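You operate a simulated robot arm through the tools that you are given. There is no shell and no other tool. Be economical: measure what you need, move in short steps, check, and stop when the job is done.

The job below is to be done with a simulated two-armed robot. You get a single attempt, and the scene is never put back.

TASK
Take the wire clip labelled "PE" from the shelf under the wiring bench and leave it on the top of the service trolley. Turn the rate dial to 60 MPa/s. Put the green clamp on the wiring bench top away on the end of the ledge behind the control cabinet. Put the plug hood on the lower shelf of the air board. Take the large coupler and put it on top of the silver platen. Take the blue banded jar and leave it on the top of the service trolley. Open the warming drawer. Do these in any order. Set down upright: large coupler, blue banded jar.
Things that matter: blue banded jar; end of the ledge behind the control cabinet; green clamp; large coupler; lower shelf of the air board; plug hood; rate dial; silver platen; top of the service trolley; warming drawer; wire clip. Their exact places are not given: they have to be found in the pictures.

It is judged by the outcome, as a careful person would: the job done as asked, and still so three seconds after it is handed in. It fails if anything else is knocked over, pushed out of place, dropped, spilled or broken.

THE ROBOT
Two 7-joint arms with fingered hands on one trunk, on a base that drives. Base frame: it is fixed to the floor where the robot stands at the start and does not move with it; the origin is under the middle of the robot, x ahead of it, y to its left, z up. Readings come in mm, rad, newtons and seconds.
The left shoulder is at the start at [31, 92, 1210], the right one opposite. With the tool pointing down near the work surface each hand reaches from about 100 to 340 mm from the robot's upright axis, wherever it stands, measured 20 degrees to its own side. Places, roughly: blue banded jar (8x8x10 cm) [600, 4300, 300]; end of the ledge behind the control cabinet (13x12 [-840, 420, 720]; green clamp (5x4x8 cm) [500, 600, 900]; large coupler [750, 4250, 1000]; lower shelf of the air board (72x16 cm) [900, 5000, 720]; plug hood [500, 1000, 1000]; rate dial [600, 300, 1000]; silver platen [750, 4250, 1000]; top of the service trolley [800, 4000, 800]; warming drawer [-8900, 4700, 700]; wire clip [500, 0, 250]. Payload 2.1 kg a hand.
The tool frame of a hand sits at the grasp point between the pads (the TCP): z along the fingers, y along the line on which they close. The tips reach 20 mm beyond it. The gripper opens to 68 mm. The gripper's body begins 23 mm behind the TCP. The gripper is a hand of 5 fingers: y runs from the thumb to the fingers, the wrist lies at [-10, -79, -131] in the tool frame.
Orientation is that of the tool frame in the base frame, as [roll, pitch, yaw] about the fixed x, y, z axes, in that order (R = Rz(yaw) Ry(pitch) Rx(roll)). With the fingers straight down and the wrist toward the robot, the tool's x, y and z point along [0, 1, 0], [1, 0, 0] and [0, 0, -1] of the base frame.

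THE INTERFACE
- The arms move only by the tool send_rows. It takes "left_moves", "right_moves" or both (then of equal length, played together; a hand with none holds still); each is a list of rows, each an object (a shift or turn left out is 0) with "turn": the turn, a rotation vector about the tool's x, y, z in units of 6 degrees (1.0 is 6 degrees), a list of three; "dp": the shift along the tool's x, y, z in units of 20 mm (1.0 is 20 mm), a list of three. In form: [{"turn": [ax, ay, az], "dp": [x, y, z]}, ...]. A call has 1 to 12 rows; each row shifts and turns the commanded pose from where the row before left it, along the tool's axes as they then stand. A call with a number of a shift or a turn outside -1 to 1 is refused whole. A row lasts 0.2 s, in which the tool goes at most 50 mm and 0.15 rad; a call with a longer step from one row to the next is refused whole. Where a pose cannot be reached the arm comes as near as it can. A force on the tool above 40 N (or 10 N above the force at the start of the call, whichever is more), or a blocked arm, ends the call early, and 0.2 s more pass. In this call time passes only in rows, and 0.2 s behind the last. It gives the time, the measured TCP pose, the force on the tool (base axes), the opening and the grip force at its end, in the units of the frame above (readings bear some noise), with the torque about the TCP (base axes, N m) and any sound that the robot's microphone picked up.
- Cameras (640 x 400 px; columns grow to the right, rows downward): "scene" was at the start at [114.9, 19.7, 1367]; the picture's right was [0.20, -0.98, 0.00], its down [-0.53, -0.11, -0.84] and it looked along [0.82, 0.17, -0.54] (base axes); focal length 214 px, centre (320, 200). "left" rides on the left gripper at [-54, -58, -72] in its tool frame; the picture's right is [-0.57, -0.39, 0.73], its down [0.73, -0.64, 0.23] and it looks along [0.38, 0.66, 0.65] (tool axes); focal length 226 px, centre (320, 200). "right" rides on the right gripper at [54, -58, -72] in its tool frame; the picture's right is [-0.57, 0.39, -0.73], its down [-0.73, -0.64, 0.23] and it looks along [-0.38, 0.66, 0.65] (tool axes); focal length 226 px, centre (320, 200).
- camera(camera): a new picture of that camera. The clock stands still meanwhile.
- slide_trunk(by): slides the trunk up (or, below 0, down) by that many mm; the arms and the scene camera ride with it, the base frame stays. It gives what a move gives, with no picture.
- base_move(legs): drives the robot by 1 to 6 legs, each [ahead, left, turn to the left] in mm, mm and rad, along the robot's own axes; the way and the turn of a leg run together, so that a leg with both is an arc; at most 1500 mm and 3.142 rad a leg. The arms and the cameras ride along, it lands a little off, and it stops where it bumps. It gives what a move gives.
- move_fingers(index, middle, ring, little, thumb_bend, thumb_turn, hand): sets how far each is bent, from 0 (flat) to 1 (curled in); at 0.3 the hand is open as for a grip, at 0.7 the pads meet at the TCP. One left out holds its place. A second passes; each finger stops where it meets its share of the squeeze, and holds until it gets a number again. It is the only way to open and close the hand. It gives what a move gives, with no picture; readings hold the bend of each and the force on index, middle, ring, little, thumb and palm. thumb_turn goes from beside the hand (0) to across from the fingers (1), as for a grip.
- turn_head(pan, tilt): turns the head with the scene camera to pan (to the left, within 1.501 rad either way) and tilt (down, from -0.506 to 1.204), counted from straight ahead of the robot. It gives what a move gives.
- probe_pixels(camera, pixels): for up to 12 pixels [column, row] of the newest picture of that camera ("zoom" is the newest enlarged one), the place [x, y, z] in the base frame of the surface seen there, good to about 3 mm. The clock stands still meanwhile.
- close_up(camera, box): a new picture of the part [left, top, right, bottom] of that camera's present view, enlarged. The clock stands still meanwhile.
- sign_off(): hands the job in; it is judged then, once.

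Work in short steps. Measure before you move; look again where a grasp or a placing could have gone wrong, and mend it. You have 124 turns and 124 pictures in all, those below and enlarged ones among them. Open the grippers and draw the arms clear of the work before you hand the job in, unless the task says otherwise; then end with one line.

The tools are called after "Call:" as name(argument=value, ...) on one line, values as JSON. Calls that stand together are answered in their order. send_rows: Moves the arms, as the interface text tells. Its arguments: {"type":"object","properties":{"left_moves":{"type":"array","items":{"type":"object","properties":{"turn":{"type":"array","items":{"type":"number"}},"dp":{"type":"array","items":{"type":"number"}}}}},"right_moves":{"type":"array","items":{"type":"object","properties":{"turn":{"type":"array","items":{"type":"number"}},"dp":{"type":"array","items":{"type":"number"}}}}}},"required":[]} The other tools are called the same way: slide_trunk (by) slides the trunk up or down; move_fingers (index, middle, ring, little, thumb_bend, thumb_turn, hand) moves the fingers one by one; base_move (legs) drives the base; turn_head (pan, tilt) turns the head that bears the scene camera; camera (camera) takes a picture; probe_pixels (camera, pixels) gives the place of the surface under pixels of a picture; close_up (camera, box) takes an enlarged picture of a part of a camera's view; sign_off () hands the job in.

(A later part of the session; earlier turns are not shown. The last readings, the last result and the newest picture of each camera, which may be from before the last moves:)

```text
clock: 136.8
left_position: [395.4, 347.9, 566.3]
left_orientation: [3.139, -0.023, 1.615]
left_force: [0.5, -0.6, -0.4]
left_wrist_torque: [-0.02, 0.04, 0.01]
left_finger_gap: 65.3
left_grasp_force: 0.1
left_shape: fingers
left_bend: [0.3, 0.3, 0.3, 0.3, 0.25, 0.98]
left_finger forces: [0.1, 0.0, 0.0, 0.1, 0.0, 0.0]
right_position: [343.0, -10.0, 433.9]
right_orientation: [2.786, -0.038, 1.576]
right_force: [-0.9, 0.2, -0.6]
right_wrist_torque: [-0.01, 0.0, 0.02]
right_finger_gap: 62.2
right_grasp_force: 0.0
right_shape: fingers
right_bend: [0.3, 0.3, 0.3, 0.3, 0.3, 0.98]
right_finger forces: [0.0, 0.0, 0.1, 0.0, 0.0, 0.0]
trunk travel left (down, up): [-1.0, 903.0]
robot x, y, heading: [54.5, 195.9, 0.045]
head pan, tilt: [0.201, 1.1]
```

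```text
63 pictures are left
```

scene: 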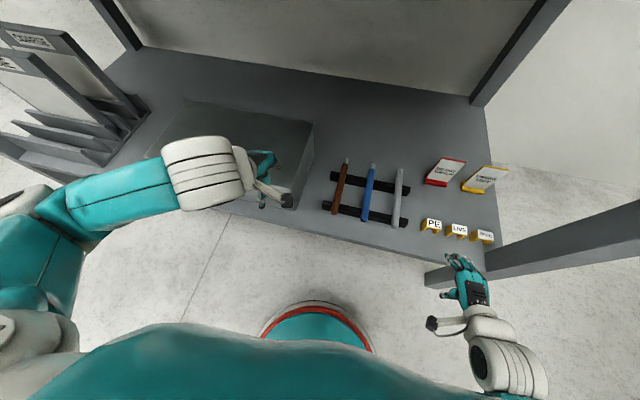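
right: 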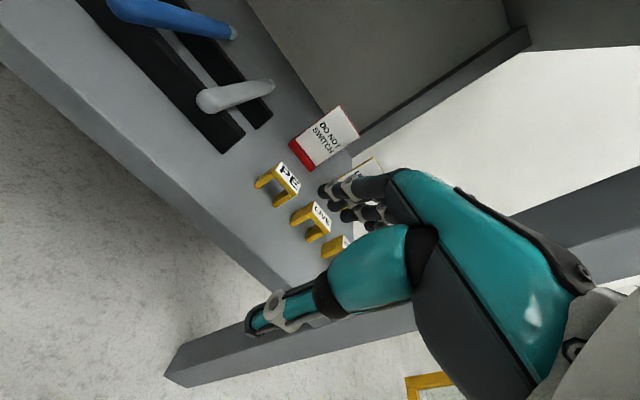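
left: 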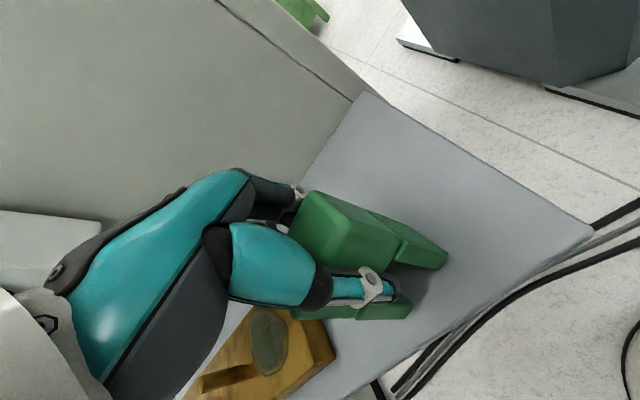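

Everything is clear. I drive 98 mm ahead, then look from the hand camera before lowering.

Call:
base_move(legs=[[98, -4, 0]])

Call:
camera(camera="right")

```text
clock: 137.9
left_position: [490.3, 347.2, 568.0]
left_orientation: [3.141, -0.024, 1.615]
left_force: [0.6, 0.3, -0.3]
left_wrist_torque: [-0.01, 0.03, 0.02]
left_finger_gap: 64.9
left_grasp_force: 0.0
left_shape: fingers
left_bend: [0.3, 0.3, 0.3, 0.3, 0.25, 0.98]
left_finger forces: [0.0, 0.0, 0.0, 0.0, 0.0, 0.0]
right_position: [437.3, -11.0, 435.3]
right_orientation: [2.786, -0.039, 1.577]
right_force: [0.3, 0.1, -0.3]
right_wrist_torque: [0.02, 0.02, 0.0]
right_finger_gap: 62.3
right_grasp_force: 0.1
right_shape: fingers
right_bend: [0.3, 0.3, 0.3, 0.3, 0.3, 0.98]
right_finger forces: [0.1, 0.0, 0.1, 0.0, 0.1, 0.1]
trunk travel left (down, up): [-1.0, 903.0]
robot x, y, heading: [149.0, 196.6, 0.044]
head pan, tilt: [0.201, 1.1]
```

```text
62 pictures are left
```

right: 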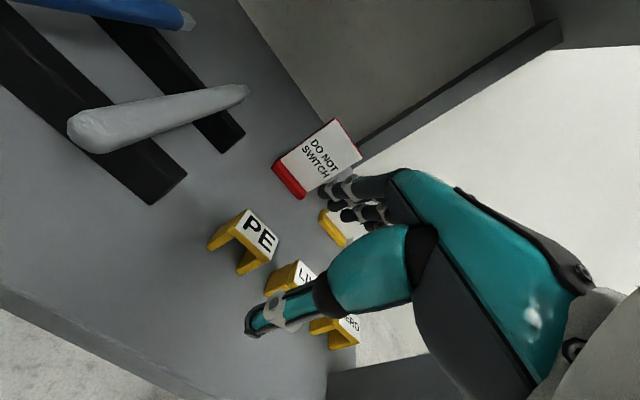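

Now I shift ahead 40 mm at this height, then lower 52 mm vertically.

Call:
send_rows(right_moves=[{"dp": [0.1, 0.94, 0.35]}, {"dp": [0.1, 0.94, 0.35]}, {"dp": [0, -0.32, 0.87]}, {"dp": [0, -0.32, 0.87]}])

Call:
camera(camera="right")

```text
clock: 138.9
left_position: [489.9, 347.8, 567.9]
left_orientation: [3.141, -0.026, 1.615]
left_force: [-0.5, -0.1, -0.6]
left_wrist_torque: [-0.01, 0.01, 0.01]
left_finger_gap: 65.0
left_grasp_force: 0.1
left_shape: fingers
left_bend: [0.3, 0.3, 0.3, 0.3, 0.25, 0.98]
left_finger forces: [0.0, 0.1, 0.1, 0.0, 0.0, 0.1]
right_position: [478.0, -10.7, 397.1]
right_orientation: [2.786, -0.045, 1.581]
right_force: [0.5, -0.2, -0.7]
right_wrist_torque: [0.01, 0.0, 0.04]
right_finger_gap: 62.2
right_grasp_force: 0.1
right_shape: fingers
right_bend: [0.3, 0.3, 0.3, 0.3, 0.3, 0.98]
right_finger forces: [0.0, 0.0, 0.1, 0.1, 0.0, 0.1]
right hand out of reach, approached as far as the arm can: row 4
trunk travel left (down, up): [-1.0, 903.0]
robot x, y, heading: [145.8, 199.1, 0.043]
head pan, tilt: [0.201, 1.1]
```

```text
61 pictures are left
```

right: 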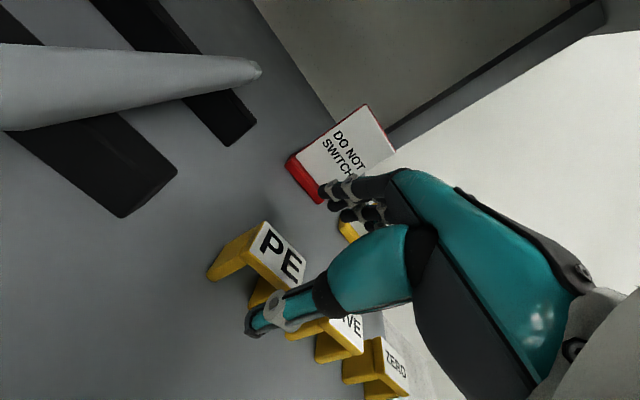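

Height is limited at 397. I add 9° more forward tilt and lower the remaining ~16 mm.

Call:
send_rows(right_moves=[{"turn": [-0.75, 0, 0], "dp": [0.1, 0, 0]}, {"turn": [-0.75, 0, 0], "dp": [0.1, 0, 0]}, {"dp": [0, -0.24, 0.44]}, {"dp": [0, -0.24, 0.44]}])

Call:
camera(camera="right")

```text
clock: 139.9
left_position: [490.7, 347.9, 567.6]
left_orientation: [3.14, -0.025, 1.613]
left_force: [0.3, 0.3, 0.1]
left_wrist_torque: [0.03, 0.02, -0.03]
left_finger_gap: 65.1
left_grasp_force: 0.0
left_shape: fingers
left_bend: [0.3, 0.3, 0.3, 0.3, 0.25, 0.98]
left_finger forces: [0.1, 0.0, 0.0, 0.0, 0.1, 0.0]
right_position: [480.5, -20.9, 379.4]
right_orientation: [2.63, -0.044, 1.581]
right_force: [-0.7, 0.2, 0.0]
right_wrist_torque: [-0.03, 0.0, 0.02]
right_finger_gap: 62.2
right_grasp_force: 0.1
right_shape: fingers
right_bend: [0.3, 0.3, 0.3, 0.3, 0.3, 0.98]
right_finger forces: [0.0, 0.0, 0.0, 0.0, 0.0, 0.0]
right hand out of reach, approached as far as the arm can: row 1, 2
trunk travel left (down, up): [-1.0, 903.0]
robot x, y, heading: [146.9, 198.9, 0.044]
head pan, tilt: [0.201, 1.1]
```

```text
60 pictures are left
```

right: 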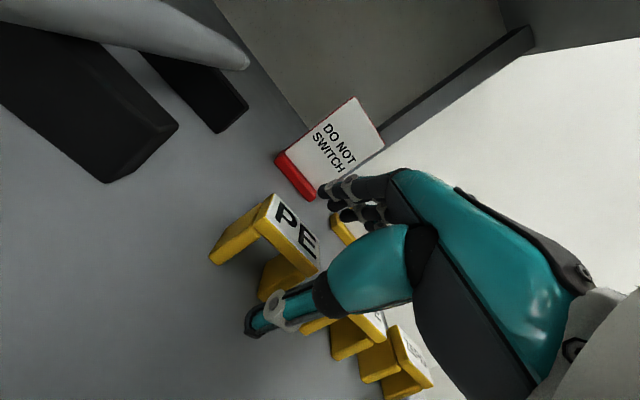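

Only the lateral position drifted (y −21, need −7). I correct with the base: 14 mm left, 6 mm back.

Call:
base_move(legs=[[-6, 14, 0]])

Call:
camera(camera="right")

```text
clock: 140.7
left_position: [483.5, 361.6, 566.3]
left_orientation: [3.14, -0.024, 1.615]
left_force: [0.5, 0.0, 0.4]
left_wrist_torque: [0.0, -0.02, 0.0]
left_finger_gap: 65.1
left_grasp_force: 0.1
left_shape: fingers
left_bend: [0.3, 0.3, 0.3, 0.3, 0.25, 0.98]
left_finger forces: [0.0, 0.0, 0.0, 0.1, 0.0, 0.0]
right_position: [472.6, -6.8, 378.4]
right_orientation: [2.631, -0.044, 1.579]
right_force: [-0.7, -0.6, -0.1]
right_wrist_torque: [0.0, -0.01, 0.01]
right_finger_gap: 62.0
right_grasp_force: 0.1
right_shape: fingers
right_bend: [0.3, 0.3, 0.3, 0.3, 0.3, 0.98]
right_finger forces: [0.1, 0.0, 0.1, 0.0, 0.0, 0.0]
trunk travel left (down, up): [-1.0, 903.0]
robot x, y, heading: [142.8, 211.8, 0.041]
head pan, tilt: [0.201, 1.1]
```

```text
59 pictures are left
```

right: 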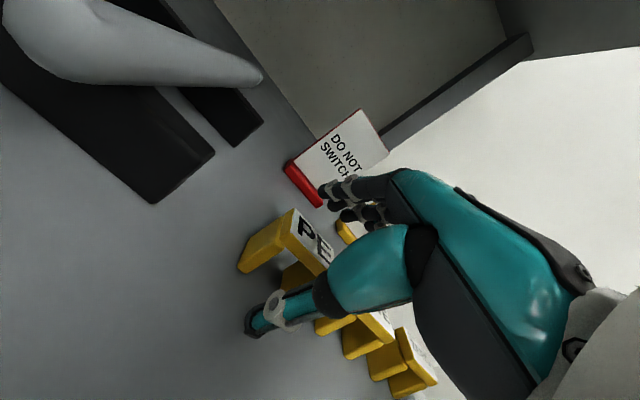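

The clip lies between thumb and fingers now. I close the hand.

Call:
move_fingers(hand="right", index=0.8, middle=0.8, ring=0.8, little=0.8, thumb_bend=0.8)

Call:
camera(camera="right")

```text
clock: 141.7
left_position: [483.5, 362.0, 566.7]
left_orientation: [3.139, -0.023, 1.615]
left_force: [-0.1, -0.1, 1.2]
left_wrist_torque: [0.04, -0.02, -0.02]
left_finger_gap: 65.0
left_grasp_force: 0.0
left_shape: fingers
left_bend: [0.3, 0.3, 0.3, 0.3, 0.25, 0.98]
left_finger forces: [0.1, 0.0, 0.0, 0.0, 0.0, 0.1]
right_position: [474.0, -6.8, 379.4]
right_orientation: [2.628, -0.04, 1.579]
right_force: [-0.4, -0.3, -0.1]
right_wrist_torque: [0.0, 0.0, 0.02]
right_finger_gap: 8.8
right_grasp_force: 23.5
right_shape: fingers
right_bend: [0.77, 0.77, 0.78, 0.8, 0.64, 0.9]
right_finger forces: [10.5, 6.1, 4.4, 0.0, 26.3, 0.1]
trunk travel left (down, up): [-1.0, 903.0]
robot x, y, heading: [143.7, 212.2, 0.045]
head pan, tilt: [0.201, 1.1]
```

```text
58 pictures are left
```

right: 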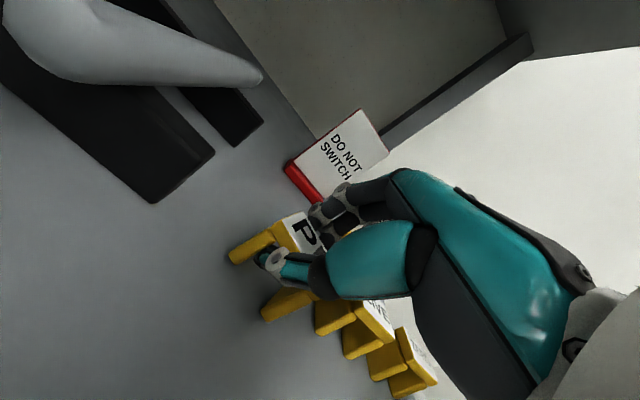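

Gripped with ~24 N. I lift straight up 60 mm and check.

Call:
send_rows(right_moves=[{"dp": [0, 0.25, -0.44]}, {"dp": [0, 0.45, -0.85]}, {"dp": [0, 0.45, -0.85]}, {"dp": [0, 0.45, -0.85]}])

Call:
camera(camera="right")

```text
clock: 142.7
left_position: [483.1, 362.6, 567.6]
left_orientation: [3.138, -0.023, 1.615]
left_force: [1.0, 0.0, 0.5]
left_wrist_torque: [0.0, 0.05, -0.03]
left_finger_gap: 65.1
left_grasp_force: 0.1
left_shape: fingers
left_bend: [0.3, 0.3, 0.3, 0.3, 0.25, 0.98]
left_finger forces: [0.0, 0.0, 0.0, 0.0, 0.1, 0.0]
right_position: [471.1, -9.2, 447.8]
right_orientation: [2.63, -0.045, 1.581]
right_force: [0.4, -0.1, -0.2]
right_wrist_torque: [0.02, -0.02, -0.02]
right_finger_gap: 9.1
right_grasp_force: 23.1
right_shape: fingers
right_bend: [0.77, 0.77, 0.78, 0.8, 0.64, 0.9]
right_finger forces: [10.4, 6.0, 4.4, 0.0, 25.9, 0.0]
trunk travel left (down, up): [-1.0, 903.0]
robot x, y, heading: [143.1, 211.3, 0.039]
head pan, tilt: [0.201, 1.1]
```

```text
57 pictures are left
```

right: 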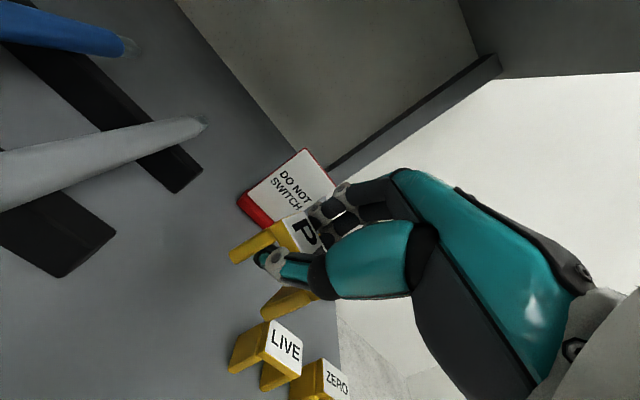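

PE clip is in hand, neighbours untouched. I back out from the bench, raise the trunk and move along to the plug hood at about y 950.

Call:
base_move(legs=[[-330, 0, 0], [0, 690, -0.04]])

Call:
slide_trunk(by=450)

Call:
turn_head(pan=0.1, tilt=0.6)

Call:
camera(camera="scene")

```text
clock: 148.3
left_position: [151.3, 1040.3, 568.1]
left_orientation: [3.141, -0.024, 1.561]
left_force: [0.5, -0.8, -0.1]
left_wrist_torque: [-0.03, -0.01, 0.01]
left_finger_gap: 65.2
left_grasp_force: 0.1
left_shape: fingers
left_bend: [0.3, 0.3, 0.3, 0.3, 0.25, 0.98]
left_finger forces: [0.0, 0.0, 0.0, 0.1, 0.0, 0.0]
right_position: [119.0, 672.2, 447.7]
right_orientation: [2.629, -0.042, 1.524]
right_force: [-0.7, -0.5, 0.6]
right_wrist_torque: [-0.01, 0.0, -0.01]
right_finger_gap: 9.0
right_grasp_force: 23.8
right_shape: fingers
right_bend: [0.77, 0.77, 0.78, 0.8, 0.64, 0.9]
right_finger forces: [10.5, 6.1, 4.3, 0.0, 25.7, 0.0]
trunk travel left (down, up): [-1.0, 903.0]
robot x, y, heading: [-194.2, 912.0, -0.008]
head pan, tilt: [0.201, 1.1]
```

```text
refused: 450 is not a number from -400 to 400
```

```text
clock: 149.3
left_position: [151.5, 1041.3, 566.7]
left_orientation: [3.141, -0.024, 1.561]
left_force: [-0.3, 0.0, 0.5]
left_wrist_torque: [0.01, 0.03, 0.01]
left_finger_gap: 64.9
left_grasp_force: 0.1
left_shape: fingers
left_bend: [0.3, 0.3, 0.3, 0.3, 0.25, 0.98]
left_finger forces: [0.1, 0.0, 0.0, 0.0, 0.0, 0.0]
right_position: [119.1, 672.7, 448.4]
right_orientation: [2.63, -0.043, 1.526]
right_force: [-0.1, -0.6, -0.4]
right_wrist_torque: [0.01, 0.0, 0.03]
right_finger_gap: 9.3
right_grasp_force: 23.1
right_shape: fingers
right_bend: [0.77, 0.77, 0.78, 0.8, 0.64, 0.9]
right_finger forces: [10.6, 6.0, 4.3, 0.0, 25.7, 0.1]
trunk travel left (down, up): [-1.0, 903.0]
robot x, y, heading: [-194.5, 913.0, -0.009]
head pan, tilt: [0.099, 0.6]
```

```text
56 pictures are left
```

scene: 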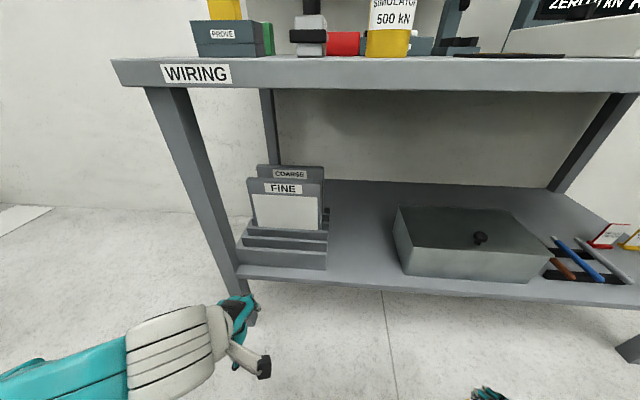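

I raise the trunk in two strokes and look at the hood from above.

Call:
slide_trunk(by=400)

Call:
slide_trunk(by=150)

Call:
base_move(legs=[[150, 0, 0.008]])

Call:
camera(camera="scene")

```text
clock: 153.1
left_position: [151.4, 1041.1, 966.0]
left_orientation: [3.141, -0.027, 1.561]
left_force: [0.6, 0.0, 0.4]
left_wrist_torque: [-0.02, 0.02, 0.0]
left_finger_gap: 65.3
left_grasp_force: 0.2
left_shape: fingers
left_bend: [0.3, 0.3, 0.3, 0.3, 0.25, 0.98]
left_finger forces: [0.1, 0.1, 0.0, 0.0, 0.0, 0.1]
right_position: [119.6, 672.4, 846.8]
right_orientation: [2.631, -0.043, 1.524]
right_force: [0.8, 0.0, -0.1]
right_wrist_torque: [-0.02, 0.03, 0.04]
right_finger_gap: 8.8
right_grasp_force: 22.8
right_shape: fingers
right_bend: [0.77, 0.77, 0.78, 0.8, 0.64, 0.9]
right_finger forces: [10.4, 6.1, 4.3, 0.1, 25.9, 0.0]
trunk travel left (down, up): [-401.0, 503.0]
robot x, y, heading: [-196.6, 909.6, -0.011]
head pan, tilt: [0.099, 0.6]
```

```text
clock: 154.8
left_position: [152.0, 1041.4, 1116.2]
left_orientation: [3.14, -0.025, 1.56]
left_force: [0.1, 0.1, 0.0]
left_wrist_torque: [-0.01, -0.03, 0.0]
left_finger_gap: 65.3
left_grasp_force: 0.1
left_shape: fingers
left_bend: [0.3, 0.3, 0.3, 0.3, 0.25, 0.98]
left_finger forces: [0.1, 0.0, 0.0, 0.0, 0.0, 0.0]
right_position: [120.4, 671.8, 998.2]
right_orientation: [2.63, -0.042, 1.525]
right_force: [-0.1, -0.5, -0.7]
right_wrist_torque: [0.01, -0.02, 0.01]
right_finger_gap: 8.7
right_grasp_force: 22.9
right_shape: fingers
right_bend: [0.77, 0.77, 0.78, 0.8, 0.64, 0.9]
right_finger forces: [10.6, 6.0, 4.4, 0.1, 25.8, 0.1]
trunk travel left (down, up): [-551.0, 353.0]
robot x, y, heading: [-195.1, 909.7, -0.006]
head pan, tilt: [0.099, 0.6]
```

```text
clock: 156.2
left_position: [302.6, 1044.6, 1116.9]
left_orientation: [3.139, -0.025, 1.572]
left_force: [0.3, 0.0, -0.1]
left_wrist_torque: [-0.01, -0.01, -0.01]
left_finger_gap: 65.1
left_grasp_force: 0.1
left_shape: fingers
left_bend: [0.3, 0.3, 0.3, 0.3, 0.25, 0.98]
left_finger forces: [0.0, 0.1, 0.1, 0.1, 0.0, 0.0]
right_position: [274.6, 674.8, 998.3]
right_orientation: [2.629, -0.042, 1.537]
right_force: [0.4, -0.4, 0.0]
right_wrist_torque: [-0.02, 0.01, -0.04]
right_finger_gap: 9.2
right_grasp_force: 22.8
right_shape: fingers
right_bend: [0.77, 0.77, 0.78, 0.8, 0.64, 0.9]
right_finger forces: [10.5, 6.0, 4.3, 0.1, 25.8, 0.1]
trunk travel left (down, up): [-551.0, 353.0]
robot x, y, heading: [-41.4, 908.9, 0.003]
head pan, tilt: [0.099, 0.6]
```

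```text
55 pictures are left
```

scene: 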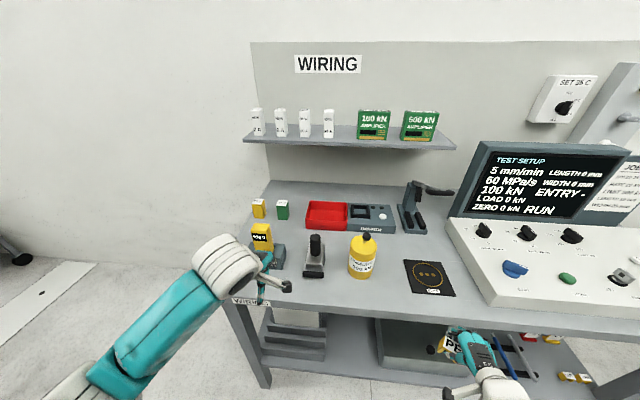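

The plug hood seems to be the dark object at (316,250); I enlarge it and probe.

Call:
close_up(camera="scene", box=[240, 190, 400, 300])

Call:
probe_pixels(camera="scene", pixels=[[316, 240], [316, 252], [316, 266], [308, 275], [361, 250], [262, 235], [265, 255], [302, 300]])

```text
3.64 times, centred on (320, 245) of scene
```

zoom: 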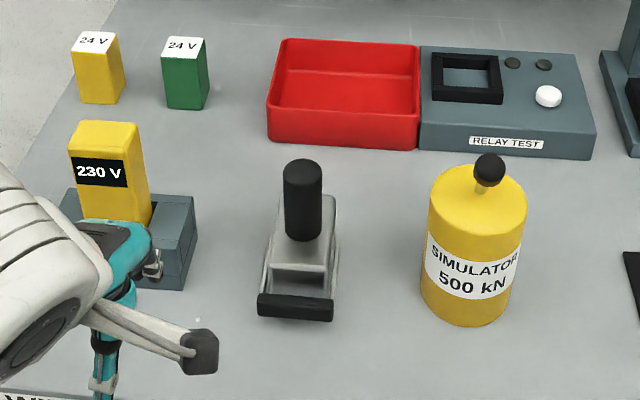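

```text
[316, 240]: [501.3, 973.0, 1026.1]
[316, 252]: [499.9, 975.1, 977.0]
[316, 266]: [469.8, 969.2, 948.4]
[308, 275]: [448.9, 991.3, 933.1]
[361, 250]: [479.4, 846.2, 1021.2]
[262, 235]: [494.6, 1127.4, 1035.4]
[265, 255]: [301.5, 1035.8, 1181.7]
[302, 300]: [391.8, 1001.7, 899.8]
```

Silver hood with a black post on top. I probe the post and body outline.

Call:
probe_pixels(camera="zoom", pixels=[[302, 167], [290, 170], [315, 172], [287, 200], [318, 205], [302, 225], [302, 238], [275, 225], [330, 225], [295, 265], [262, 305], [328, 310]])

```text
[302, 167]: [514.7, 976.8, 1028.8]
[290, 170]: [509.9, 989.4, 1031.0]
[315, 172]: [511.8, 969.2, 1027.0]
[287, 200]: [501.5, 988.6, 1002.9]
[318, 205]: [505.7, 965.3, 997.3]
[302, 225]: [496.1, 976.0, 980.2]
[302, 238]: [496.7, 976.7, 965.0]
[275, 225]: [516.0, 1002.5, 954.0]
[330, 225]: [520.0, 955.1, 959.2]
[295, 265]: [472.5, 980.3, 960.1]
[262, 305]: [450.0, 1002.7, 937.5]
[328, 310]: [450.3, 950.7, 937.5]
```

Post axis ≈(511,977), z 960–1030. I raise the right hand for clearance, then drive so the left hand comes over the post.

Call:
send_rows(right_moves=[{"dp": [0, 0.45, -0.85]}, {"dp": [0, 0.45, -0.85]}, {"dp": [0, 0.45, -0.85]}, {"dp": [0, 0.45, -0.85]}, {"dp": [0, 0.45, -0.85]}])

Call:
base_move(legs=[[235, -50, 0]])

Call:
turn_head(pan=0.3, tilt=1.0)

Call:
camera(camera="scene")

```text
clock: 157.4
left_position: [302.5, 1043.6, 1117.0]
left_orientation: [3.14, -0.025, 1.571]
left_force: [0.2, 0.1, -0.4]
left_wrist_torque: [0.01, -0.02, 0.01]
left_finger_gap: 65.0
left_grasp_force: 0.1
left_shape: fingers
left_bend: [0.3, 0.3, 0.3, 0.3, 0.25, 0.98]
left_finger forces: [0.0, 0.1, 0.0, 0.1, 0.0, 0.0]
right_position: [270.1, 670.4, 1094.3]
right_orientation: [2.63, -0.044, 1.534]
right_force: [0.1, 0.2, 0.1]
right_wrist_torque: [0.03, -0.01, 0.01]
right_finger_gap: 9.1
right_grasp_force: 22.7
right_shape: fingers
right_bend: [0.77, 0.77, 0.78, 0.8, 0.64, 0.9]
right_finger forces: [10.5, 5.9, 4.2, 0.0, 25.1, 0.1]
trunk travel left (down, up): [-551.0, 353.0]
robot x, y, heading: [-45.2, 909.5, 0.0]
head pan, tilt: [0.099, 0.6]
```

```text
clock: 159.2
left_position: [541.2, 992.9, 1116.3]
left_orientation: [3.139, -0.024, 1.57]
left_force: [-0.2, 0.3, -0.3]
left_wrist_torque: [0.02, 0.02, 0.01]
left_finger_gap: 65.1
left_grasp_force: 0.1
left_shape: fingers
left_bend: [0.3, 0.3, 0.3, 0.3, 0.25, 0.98]
left_finger forces: [0.0, 0.1, 0.0, 0.1, 0.0, 0.0]
right_position: [509.5, 620.1, 1093.7]
right_orientation: [2.63, -0.045, 1.536]
right_force: [0.1, -0.2, -0.4]
right_wrist_torque: [0.01, 0.02, 0.01]
right_finger_gap: 9.2
right_grasp_force: 23.2
right_shape: fingers
right_bend: [0.77, 0.77, 0.78, 0.8, 0.64, 0.9]
right_finger forces: [10.4, 5.9, 4.3, 0.1, 25.0, 0.0]
trunk travel left (down, up): [-551.0, 353.0]
robot x, y, heading: [192.0, 858.4, 0.003]
head pan, tilt: [0.099, 0.6]
```

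```text
clock: 160.1
left_position: [540.6, 993.7, 1116.5]
left_orientation: [3.141, -0.025, 1.57]
left_force: [-0.3, -0.1, 0.8]
left_wrist_torque: [-0.02, 0.0, -0.01]
left_finger_gap: 65.2
left_grasp_force: 0.1
left_shape: fingers
left_bend: [0.3, 0.3, 0.3, 0.3, 0.25, 0.98]
left_finger forces: [0.1, 0.1, 0.0, 0.0, 0.0, 0.0]
right_position: [508.8, 618.8, 1094.1]
right_orientation: [2.632, -0.043, 1.535]
right_force: [0.6, 0.2, -0.3]
right_wrist_torque: [0.0, 0.0, 0.01]
right_finger_gap: 9.4
right_grasp_force: 23.1
right_shape: fingers
right_bend: [0.77, 0.77, 0.78, 0.8, 0.64, 0.9]
right_finger forces: [10.4, 5.8, 4.2, 0.1, 25.0, 0.0]
trunk travel left (down, up): [-551.0, 353.0]
robot x, y, heading: [192.4, 860.1, -0.001]
head pan, tilt: [0.3, 1.0]
```

```text
53 pictures are left
```

scene: 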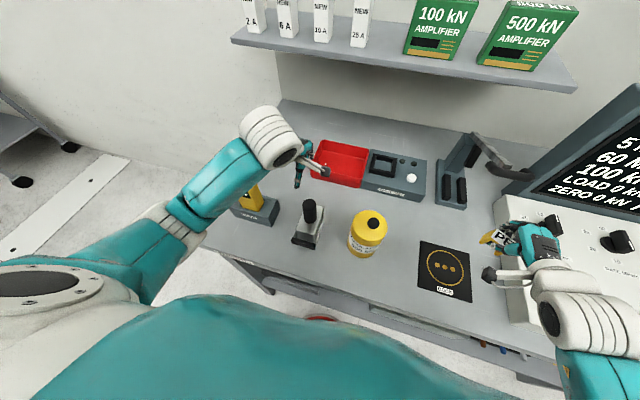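

Left hand goes to (511,977) and lowers around the post.

Call:
send_rows(left_moves=[{"dp": [-0.42, -0.75, 0]}, {"dp": [-0.42, -0.75, 0]}, {"dp": [0, 0, 0.92]}, {"dp": [0, 0, 0.92]}, {"dp": [0, 0, 0.92]}, {"dp": [0, 0, 0.92]}, {"dp": [0, 0, 0.92]}, {"dp": [0, 0, 0.92]}])

Call:
camera(camera="left")

```text
clock: 161.9
left_position: [509.9, 978.6, 1006.4]
left_orientation: [3.141, -0.024, 1.572]
left_force: [-0.1, 0.4, -0.6]
left_wrist_torque: [0.0, 0.02, -0.04]
left_finger_gap: 65.1
left_grasp_force: 0.1
left_shape: fingers
left_bend: [0.3, 0.3, 0.3, 0.3, 0.25, 0.98]
left_finger forces: [0.0, 0.0, 0.1, 0.1, 0.1, 0.0]
right_position: [509.4, 618.1, 1094.5]
right_orientation: [2.629, -0.042, 1.532]
right_force: [0.0, 0.6, 0.3]
right_wrist_torque: [-0.01, 0.01, 0.0]
right_finger_gap: 9.1
right_grasp_force: 22.6
right_shape: fingers
right_bend: [0.77, 0.77, 0.78, 0.8, 0.64, 0.9]
right_finger forces: [10.5, 6.0, 4.1, 0.1, 25.0, 0.1]
trunk travel left (down, up): [-551.0, 353.0]
robot x, y, heading: [192.3, 859.4, -0.004]
head pan, tilt: [0.3, 1.0]
```

```text
52 pictures are left
```

left: 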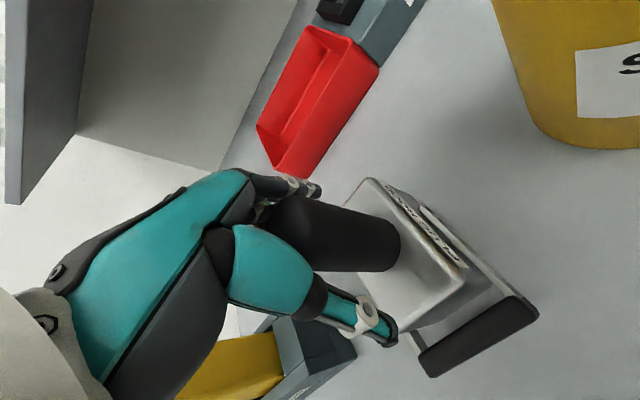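

The post is between the fingers. I close and lift gently 20 mm, then further.

Call:
move_fingers(hand="left", index=0.85, middle=0.85, ring=0.85, little=0.85, thumb_bend=0.85)

Call:
send_rows(left_moves=[{"dp": [0, 0, -0.3]}, {"dp": [0, 0, -0.6]}, {"dp": [0, 0, -1]}, {"dp": [0, 0, -1]}, {"dp": [0, 0, -1]}])

Call:
camera(camera="left")

```text
clock: 162.9
left_position: [508.3, 978.2, 1005.8]
left_orientation: [3.139, -0.025, 1.57]
left_force: [0.1, -0.6, -0.2]
left_wrist_torque: [0.06, -0.13, 0.01]
left_finger_gap: 21.9
left_grasp_force: 15.9
left_shape: fingers
left_bend: [0.71, 0.63, 0.85, 0.85, 0.5, 0.95]
left_finger forces: [7.9, 8.0, 0.1, 0.0, 15.7, 0.0]
right_position: [508.4, 618.9, 1094.5]
right_orientation: [2.63, -0.043, 1.533]
right_force: [-0.4, 0.4, 0.3]
right_wrist_torque: [0.03, -0.02, 0.02]
right_finger_gap: 8.9
right_grasp_force: 22.2
right_shape: fingers
right_bend: [0.77, 0.77, 0.78, 0.8, 0.64, 0.9]
right_finger forces: [10.4, 5.9, 4.1, 0.0, 25.0, 0.0]
trunk travel left (down, up): [-551.0, 353.0]
robot x, y, heading: [195.7, 858.9, -0.003]
head pan, tilt: [0.3, 1.0]
```

```text
clock: 164.1
left_position: [509.9, 978.2, 1084.5]
left_orientation: [3.139, -0.025, 1.57]
left_force: [0.0, 0.1, -3.5]
left_wrist_torque: [0.05, -0.01, -0.03]
left_finger_gap: 21.3
left_grasp_force: 14.2
left_shape: fingers
left_bend: [0.71, 0.65, 0.85, 0.85, 0.49, 0.95]
left_finger forces: [7.2, 7.7, 0.0, 0.0, 14.1, 0.0]
right_position: [509.4, 619.6, 1093.8]
right_orientation: [2.631, -0.043, 1.532]
right_force: [-0.2, 0.3, -1.0]
right_wrist_torque: [0.01, 0.02, -0.01]
right_finger_gap: 9.2
right_grasp_force: 22.9
right_shape: fingers
right_bend: [0.77, 0.77, 0.78, 0.8, 0.64, 0.9]
right_finger forces: [10.3, 5.9, 4.1, 0.1, 25.1, 0.0]
trunk travel left (down, up): [-551.0, 353.0]
robot x, y, heading: [193.7, 857.0, 0.002]
head pan, tilt: [0.3, 1.0]
```

```text
51 pictures are left
```

left: 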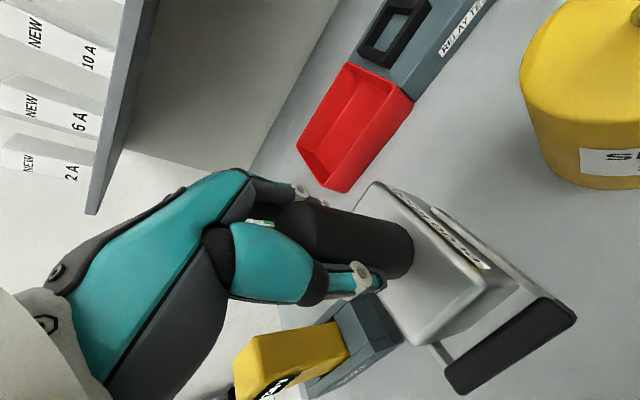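

Hood is held (3.5 N). I back away straight and look to the left for the way.

Call:
base_move(legs=[[-400, 0, 0]])

Call:
turn_head(pan=1.4, tilt=0.35)

Call:
camera(camera="scene")

```text
clock: 166.6
left_position: [104.3, 979.3, 1084.4]
left_orientation: [3.141, -0.025, 1.576]
left_force: [-0.2, -0.3, -3.7]
left_wrist_torque: [0.02, -0.03, -0.02]
left_finger_gap: 21.6
left_grasp_force: 14.4
left_shape: fingers
left_bend: [0.71, 0.65, 0.85, 0.85, 0.49, 0.94]
left_finger forces: [7.3, 7.6, 0.1, 0.0, 14.1, 0.1]
right_position: [105.9, 620.9, 1094.9]
right_orientation: [2.628, -0.044, 1.54]
right_force: [0.6, -0.2, -0.2]
right_wrist_torque: [-0.03, 0.02, 0.02]
right_finger_gap: 9.2
right_grasp_force: 22.6
right_shape: fingers
right_bend: [0.77, 0.77, 0.78, 0.8, 0.64, 0.9]
right_finger forces: [10.3, 5.9, 4.1, 0.0, 25.1, 0.0]
trunk travel left (down, up): [-551.0, 353.0]
robot x, y, heading: [-208.4, 861.0, 0.003]
head pan, tilt: [0.3, 1.0]
```

```text
clock: 167.9
left_position: [106.1, 979.3, 1083.5]
left_orientation: [3.14, -0.025, 1.574]
left_force: [-0.2, -0.1, -3.6]
left_wrist_torque: [0.04, -0.03, -0.04]
left_finger_gap: 21.7
left_grasp_force: 14.3
left_shape: fingers
left_bend: [0.71, 0.65, 0.85, 0.85, 0.49, 0.94]
left_finger forces: [7.1, 7.7, 0.0, 0.0, 14.1, 0.1]
right_position: [106.2, 621.6, 1093.7]
right_orientation: [2.631, -0.044, 1.54]
right_force: [-0.2, 0.0, -1.1]
right_wrist_torque: [-0.01, -0.02, -0.03]
right_finger_gap: 9.1
right_grasp_force: 22.4
right_shape: fingers
right_bend: [0.77, 0.77, 0.78, 0.8, 0.64, 0.9]
right_finger forces: [10.4, 5.9, 4.1, 0.0, 25.0, 0.0]
trunk travel left (down, up): [-551.0, 353.0]
robot x, y, heading: [-209.7, 858.4, 0.002]
head pan, tilt: [1.4, 0.351]
```

```text
50 pictures are left
```

scene: 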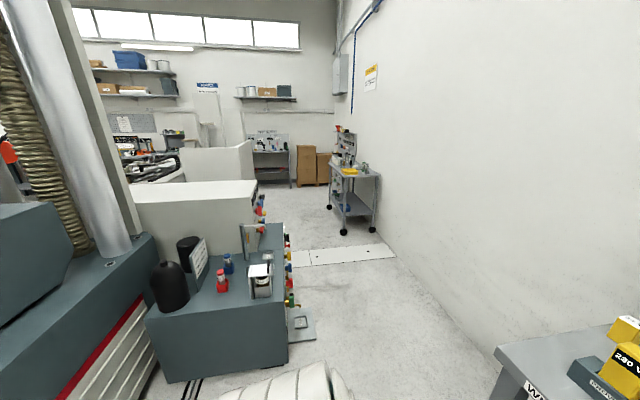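

I probe the hydraulic unit's right side and the trolley to plan the way.

Call:
probe_pixels(camera="scene", pixels=[[285, 340], [300, 322], [290, 290], [265, 210], [290, 260], [360, 172], [345, 232], [373, 230], [330, 205], [345, 145], [340, 260], [400, 280]])

Call:
close_up(camera="scene", box=[300, 110, 400, 250])

```text
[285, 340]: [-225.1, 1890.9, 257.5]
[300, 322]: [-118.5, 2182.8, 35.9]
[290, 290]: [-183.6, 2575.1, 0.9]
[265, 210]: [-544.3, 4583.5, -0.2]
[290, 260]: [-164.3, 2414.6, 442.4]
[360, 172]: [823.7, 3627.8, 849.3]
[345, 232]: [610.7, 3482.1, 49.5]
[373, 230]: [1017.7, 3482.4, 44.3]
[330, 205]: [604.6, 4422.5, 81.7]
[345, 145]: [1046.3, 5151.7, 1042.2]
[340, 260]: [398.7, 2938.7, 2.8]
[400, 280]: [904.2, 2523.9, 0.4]
```

```text
2.86 times, centred on (350, 180) of scene
```

zoom: 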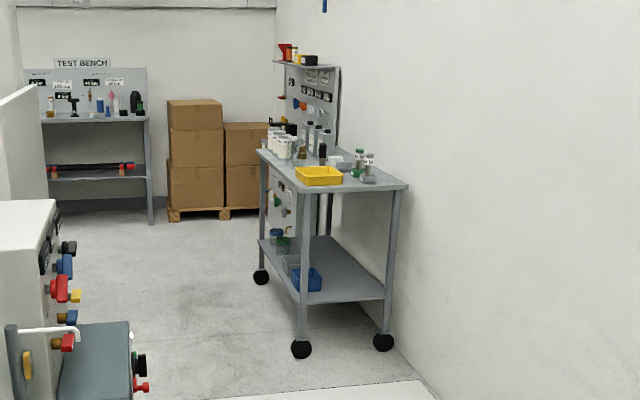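

The corridor between unit (x<−118) and trolley (x>600) is free. I drive round: left, ahead to x≈180, then left to y≈3300.

Call:
base_move(legs=[[0, 600, 0], [390, 0, 0], [0, 1500, 0], [0, 500, 0]])

Call:
turn_head(pan=0.7, tilt=0.45)

Call:
camera(camera="scene")

```text
clock: 183.1
left_position: [476.1, 3611.0, 1083.9]
left_orientation: [3.14, -0.025, 1.594]
left_force: [0.6, -0.3, -4.2]
left_wrist_torque: [0.03, -0.04, -0.01]
left_finger_gap: 21.3
left_grasp_force: 14.1
left_shape: fingers
left_bend: [0.71, 0.65, 0.85, 0.85, 0.48, 0.94]
left_finger forces: [7.1, 7.8, 0.0, 0.1, 13.8, 0.1]
right_position: [482.1, 3252.3, 1093.2]
right_orientation: [2.629, -0.042, 1.561]
right_force: [-0.3, 0.7, 0.4]
right_wrist_torque: [-0.01, 0.0, -0.02]
right_finger_gap: 9.1
right_grasp_force: 22.5
right_shape: fingers
right_bend: [0.77, 0.77, 0.78, 0.8, 0.64, 0.9]
right_finger forces: [10.3, 5.9, 4.1, 0.0, 24.9, 0.0]
trunk travel left (down, up): [-551.0, 353.0]
robot x, y, heading: [160.5, 3485.2, 0.023]
head pan, tilt: [1.4, 0.351]
```

```text
clock: 184.2
left_position: [474.9, 3611.3, 1083.4]
left_orientation: [3.139, -0.025, 1.596]
left_force: [1.0, 0.1, -3.1]
left_wrist_torque: [0.03, -0.03, 0.02]
left_finger_gap: 21.2
left_grasp_force: 14.2
left_shape: fingers
left_bend: [0.71, 0.65, 0.85, 0.85, 0.48, 0.94]
left_finger forces: [7.1, 7.8, 0.0, 0.1, 13.8, 0.0]
right_position: [482.6, 3252.3, 1093.4]
right_orientation: [2.629, -0.042, 1.56]
right_force: [-1.5, 0.2, 0.0]
right_wrist_torque: [0.02, 0.03, -0.01]
right_finger_gap: 8.9
right_grasp_force: 22.1
right_shape: fingers
right_bend: [0.77, 0.77, 0.78, 0.8, 0.64, 0.9]
right_finger forces: [10.4, 5.9, 4.1, 0.1, 24.9, 0.0]
trunk travel left (down, up): [-551.0, 353.0]
robot x, y, heading: [163.9, 3484.0, 0.023]
head pan, tilt: [0.7, 0.45]
```

```text
48 pictures are left
```

scene: 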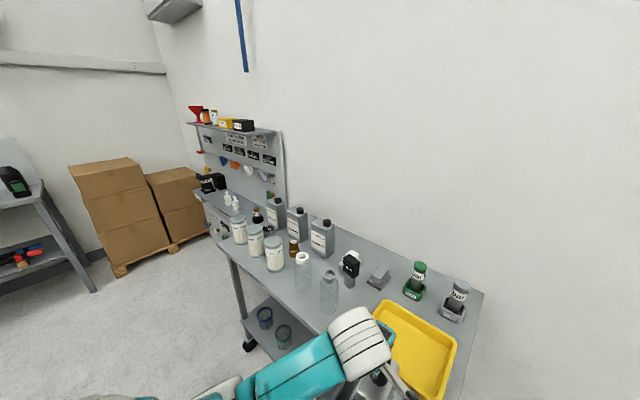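

I enlarge the trolley's right part and its lower shelf.

Call:
close_up(camera="scene", box=[220, 180, 480, 360])

Call:
close_up(camera="scene", box=[170, 90, 310, 220])

```text
2.22 times, centred on (350, 270) of scene
```

zoom: 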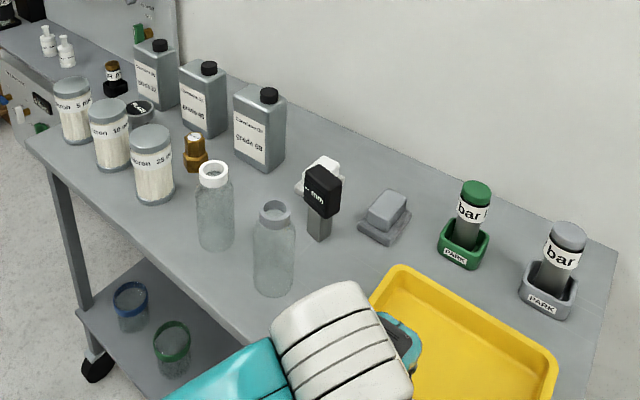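

```text
3.08 times, centred on (240, 155) of scene
```

zoom: 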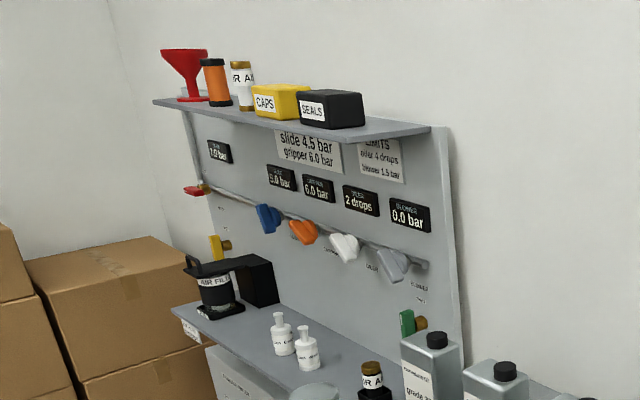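

I probe candidate items on the trolley (in the trolley zoom via scene pixels).

Call:
probe_pixels(camera="scene", pixels=[[378, 277], [350, 262], [294, 248], [270, 228], [257, 213], [265, 318], [284, 335], [415, 270], [302, 262], [328, 285], [230, 200], [440, 340]])

Call:
close_up(camera="scene", box=[190, 180, 310, 270])

```text
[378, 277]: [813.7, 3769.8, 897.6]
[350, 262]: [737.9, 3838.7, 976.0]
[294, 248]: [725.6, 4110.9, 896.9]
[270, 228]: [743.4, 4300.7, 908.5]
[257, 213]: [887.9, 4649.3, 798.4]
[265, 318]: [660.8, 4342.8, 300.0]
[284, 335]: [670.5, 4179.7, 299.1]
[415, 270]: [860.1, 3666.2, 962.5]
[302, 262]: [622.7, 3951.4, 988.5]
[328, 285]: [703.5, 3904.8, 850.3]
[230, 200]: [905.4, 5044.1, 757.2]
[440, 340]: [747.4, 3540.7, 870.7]
```

```text
4.44 times, centred on (250, 225) of scene
```

zoom: 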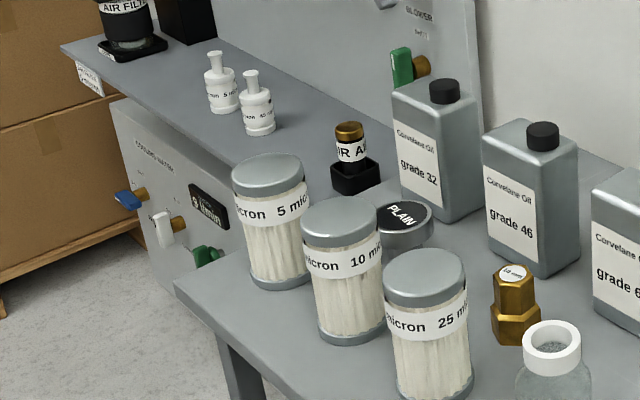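

The "PLAIN" silver disc (~(745,4300)) looks like the platen and the brass fitting (~(725,4111)) a coupler. First I take the hood to the air board: drive left to y≈4750 and look.

Call:
base_move(legs=[[0, 1280, -0.023]])

Call:
turn_head(pan=0.1, tilt=0.5)

Call:
camera(camera="scene")

```text
clock: 190.4
left_position: [476.0, 4842.7, 1083.4]
left_orientation: [3.14, -0.024, 1.554]
left_force: [0.5, 0.3, -3.1]
left_wrist_torque: [0.02, -0.05, -0.01]
left_finger_gap: 21.7
left_grasp_force: 13.7
left_shape: fingers
left_bend: [0.71, 0.65, 0.85, 0.85, 0.48, 0.94]
left_finger forces: [7.0, 7.8, 0.1, 0.0, 13.8, 0.0]
right_position: [468.7, 4484.4, 1094.8]
right_orientation: [2.629, -0.043, 1.519]
right_force: [0.0, 0.0, 0.2]
right_wrist_torque: [0.0, -0.02, 0.01]
right_finger_gap: 9.3
right_grasp_force: 22.5
right_shape: fingers
right_bend: [0.77, 0.77, 0.78, 0.8, 0.64, 0.9]
right_finger forces: [10.4, 5.8, 4.1, 0.0, 24.9, 0.0]
trunk travel left (down, up): [-551.0, 353.0]
robot x, y, heading: [160.1, 4730.9, -0.018]
head pan, tilt: [0.7, 0.45]
```

```text
clock: 191.4
left_position: [476.7, 4842.9, 1083.3]
left_orientation: [3.141, -0.025, 1.553]
left_force: [-0.4, 0.5, -3.4]
left_wrist_torque: [0.05, -0.01, -0.02]
left_finger_gap: 21.6
left_grasp_force: 14.4
left_shape: fingers
left_bend: [0.71, 0.65, 0.85, 0.85, 0.48, 0.94]
left_finger forces: [7.1, 7.8, 0.0, 0.0, 13.8, 0.0]
right_position: [469.7, 4486.2, 1093.9]
right_orientation: [2.629, -0.043, 1.518]
right_force: [-0.3, 0.3, -0.9]
right_wrist_torque: [0.0, 0.01, -0.01]
right_finger_gap: 9.1
right_grasp_force: 22.7
right_shape: fingers
right_bend: [0.77, 0.77, 0.78, 0.8, 0.64, 0.9]
right_finger forces: [10.5, 5.8, 4.1, 0.0, 25.0, 0.1]
trunk travel left (down, up): [-551.0, 353.0]
robot x, y, heading: [159.0, 4732.7, -0.016]
head pan, tilt: [0.099, 0.499]
```

```text
44 pictures are left
```

scene: 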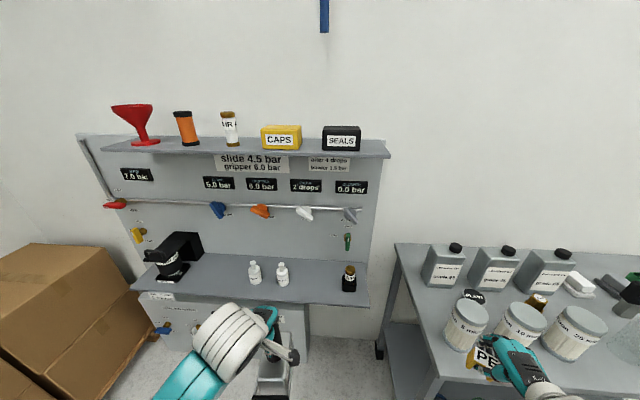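

I probe the air board's lower shelf for a free spot between the white bottles and the amber bottle.

Call:
probe_pixels(camera="scene", pixels=[[315, 285], [315, 262], [315, 300], [283, 284], [349, 290], [225, 270], [240, 293], [315, 320], [365, 295], [196, 265], [400, 250], [283, 262]])

```text
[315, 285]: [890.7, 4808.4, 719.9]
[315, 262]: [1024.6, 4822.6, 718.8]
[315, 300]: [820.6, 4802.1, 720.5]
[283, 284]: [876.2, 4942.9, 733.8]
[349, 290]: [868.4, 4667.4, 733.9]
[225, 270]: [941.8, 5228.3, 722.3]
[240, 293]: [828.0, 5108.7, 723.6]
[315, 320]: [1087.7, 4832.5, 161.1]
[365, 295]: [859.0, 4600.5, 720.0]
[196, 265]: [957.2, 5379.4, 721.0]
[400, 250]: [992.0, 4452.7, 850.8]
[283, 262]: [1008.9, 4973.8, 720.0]
```

Shelf is at z 720; free spot around (920,4808). Before that I must put down the clip held in the right hand; I look for a free spot on the trolley's near end.

Call:
probe_pixels(camera="scene", pixels=[[425, 300], [420, 275], [440, 305], [412, 310], [470, 296], [445, 280], [435, 370], [465, 318], [428, 330], [505, 300]])

Call:
close_up(camera="scene", box=[380, 230, 600, 400])

```text
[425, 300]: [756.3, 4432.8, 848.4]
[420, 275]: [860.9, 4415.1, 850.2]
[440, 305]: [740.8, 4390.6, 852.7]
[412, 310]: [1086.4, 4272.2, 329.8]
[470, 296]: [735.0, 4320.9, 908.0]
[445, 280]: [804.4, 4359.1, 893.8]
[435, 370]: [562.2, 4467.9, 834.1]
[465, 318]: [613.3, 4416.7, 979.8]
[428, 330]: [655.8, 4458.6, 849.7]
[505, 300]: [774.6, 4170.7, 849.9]
```

```text
2.35 times, centred on (490, 315) of scene
```

zoom: 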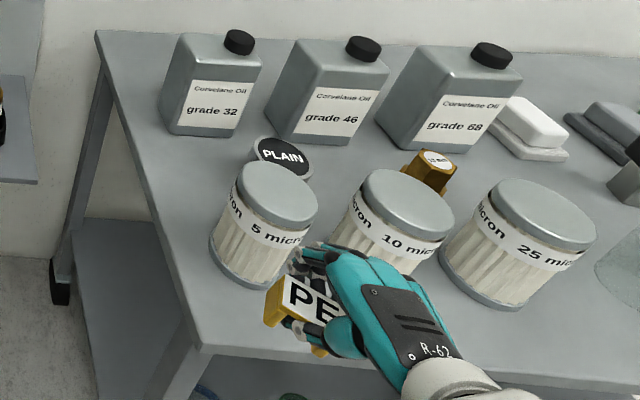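

I'll place the hood first, with the left hand drawn to the middle so the right hand clears the trolley. I check the upper shelf height, then move the left hand inward and lower the trunk here.

Call:
probe_pixels(camera="scene", pixels=[[300, 153], [240, 207], [305, 213], [345, 240], [350, 215], [283, 268], [254, 270], [300, 330]])

Call:
send_rows(left_moves=[{"dp": [-0.92, 0, 0]}, {"dp": [-0.92, 0, 0]}, {"dp": [-0.92, 0, 0]}, {"dp": [-0.92, 0, 0]}, {"dp": [-0.92, 0, 0]}, {"dp": [-0.92, 0, 0]}])

Call:
slide_trunk(by=-210)

```text
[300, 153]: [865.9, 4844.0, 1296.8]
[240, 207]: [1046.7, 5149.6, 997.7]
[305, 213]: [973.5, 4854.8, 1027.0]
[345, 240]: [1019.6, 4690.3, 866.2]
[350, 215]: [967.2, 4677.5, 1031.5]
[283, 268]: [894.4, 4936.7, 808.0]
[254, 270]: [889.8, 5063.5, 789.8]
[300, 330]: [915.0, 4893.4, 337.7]
```

```text
clock: 192.8
left_position: [476.4, 4731.7, 1082.9]
left_orientation: [3.141, -0.026, 1.553]
left_force: [-0.1, 0.5, -5.3]
left_wrist_torque: [0.09, -0.05, -0.02]
left_finger_gap: 21.4
left_grasp_force: 14.0
left_shape: fingers
left_bend: [0.71, 0.65, 0.85, 0.85, 0.45, 0.94]
left_finger forces: [6.8, 8.1, 0.0, 0.0, 13.3, 0.0]
right_position: [468.7, 4484.7, 1093.9]
right_orientation: [2.629, -0.044, 1.517]
right_force: [-0.6, 0.5, -0.3]
right_wrist_torque: [0.02, 0.0, 0.0]
right_finger_gap: 9.1
right_grasp_force: 22.2
right_shape: fingers
right_bend: [0.77, 0.77, 0.78, 0.8, 0.64, 0.9]
right_finger forces: [10.4, 6.0, 4.2, 0.0, 24.9, 0.0]
trunk travel left (down, up): [-551.0, 353.0]
robot x, y, heading: [159.9, 4731.0, -0.018]
head pan, tilt: [0.099, 0.499]
```

```text
clock: 195.1
left_position: [476.7, 4735.5, 871.7]
left_orientation: [3.134, -0.034, 1.556]
left_force: [-0.2, -0.2, -3.3]
left_wrist_torque: [0.04, -0.05, 0.01]
left_finger_gap: 21.4
left_grasp_force: 14.2
left_shape: fingers
left_bend: [0.71, 0.65, 0.85, 0.85, 0.45, 0.94]
left_finger forces: [6.9, 7.8, 0.0, 0.0, 13.1, 0.1]
right_position: [468.1, 4485.4, 885.0]
right_orientation: [2.628, -0.044, 1.518]
right_force: [0.4, 0.1, 0.5]
right_wrist_torque: [-0.04, -0.04, 0.0]
right_finger_gap: 9.1
right_grasp_force: 22.4
right_shape: fingers
right_bend: [0.77, 0.77, 0.78, 0.8, 0.64, 0.9]
right_finger forces: [10.4, 5.9, 4.1, 0.0, 24.7, 0.1]
trunk travel left (down, up): [-341.0, 563.0]
robot x, y, heading: [156.8, 4726.9, -0.017]
head pan, tilt: [0.099, 0.499]
```

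Clear path at this height. I drive left 77 mm then ahead 423 mm so the hood comes over the shelf spot.

Call:
base_move(legs=[[0, 72, 0.017], [423, 0, 0]])

Call:
turn_head(pan=0.0, tilt=0.85)

Call:
camera(camera="scene")

```text
clock: 198.3
left_position: [897.3, 4809.5, 871.2]
left_orientation: [3.135, -0.037, 1.567]
left_force: [0.2, -0.1, -4.2]
left_wrist_torque: [0.06, -0.04, -0.03]
left_finger_gap: 21.5
left_grasp_force: 14.0
left_shape: fingers
left_bend: [0.71, 0.66, 0.85, 0.85, 0.45, 0.94]
left_finger forces: [6.7, 7.9, 0.0, 0.1, 13.0, 0.0]
right_position: [892.4, 4559.2, 885.3]
right_orientation: [2.63, -0.042, 1.53]
right_force: [-0.2, -0.4, -0.1]
right_wrist_torque: [0.0, -0.01, 0.01]
right_finger_gap: 9.1
right_grasp_force: 21.9
right_shape: fingers
right_bend: [0.77, 0.77, 0.78, 0.8, 0.64, 0.9]
right_finger forces: [10.5, 5.9, 4.1, 0.0, 24.9, 0.0]
trunk travel left (down, up): [-341.0, 563.0]
robot x, y, heading: [572.8, 4796.4, 0.0]
head pan, tilt: [0.099, 0.499]
```

```text
clock: 199.1
left_position: [897.0, 4809.5, 870.0]
left_orientation: [3.135, -0.037, 1.57]
left_force: [0.0, 0.3, -4.5]
left_wrist_torque: [0.03, -0.02, 0.02]
left_finger_gap: 21.5
left_grasp_force: 14.1
left_shape: fingers
left_bend: [0.71, 0.66, 0.85, 0.85, 0.45, 0.94]
left_finger forces: [6.8, 7.8, 0.0, 0.0, 12.8, 0.1]
right_position: [891.7, 4558.7, 884.2]
right_orientation: [2.63, -0.044, 1.53]
right_force: [0.9, 0.3, 0.5]
right_wrist_torque: [0.01, 0.01, 0.01]
right_finger_gap: 9.1
right_grasp_force: 22.5
right_shape: fingers
right_bend: [0.77, 0.77, 0.78, 0.8, 0.64, 0.9]
right_finger forces: [10.4, 5.9, 4.2, 0.0, 24.8, 0.0]
trunk travel left (down, up): [-341.0, 563.0]
robot x, y, heading: [578.8, 4798.7, -0.003]
head pan, tilt: [0.0, 0.85]
```

```text
42 pictures are left
```

scene: 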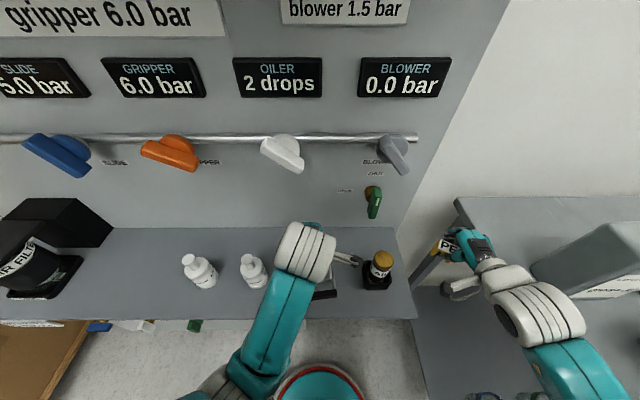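

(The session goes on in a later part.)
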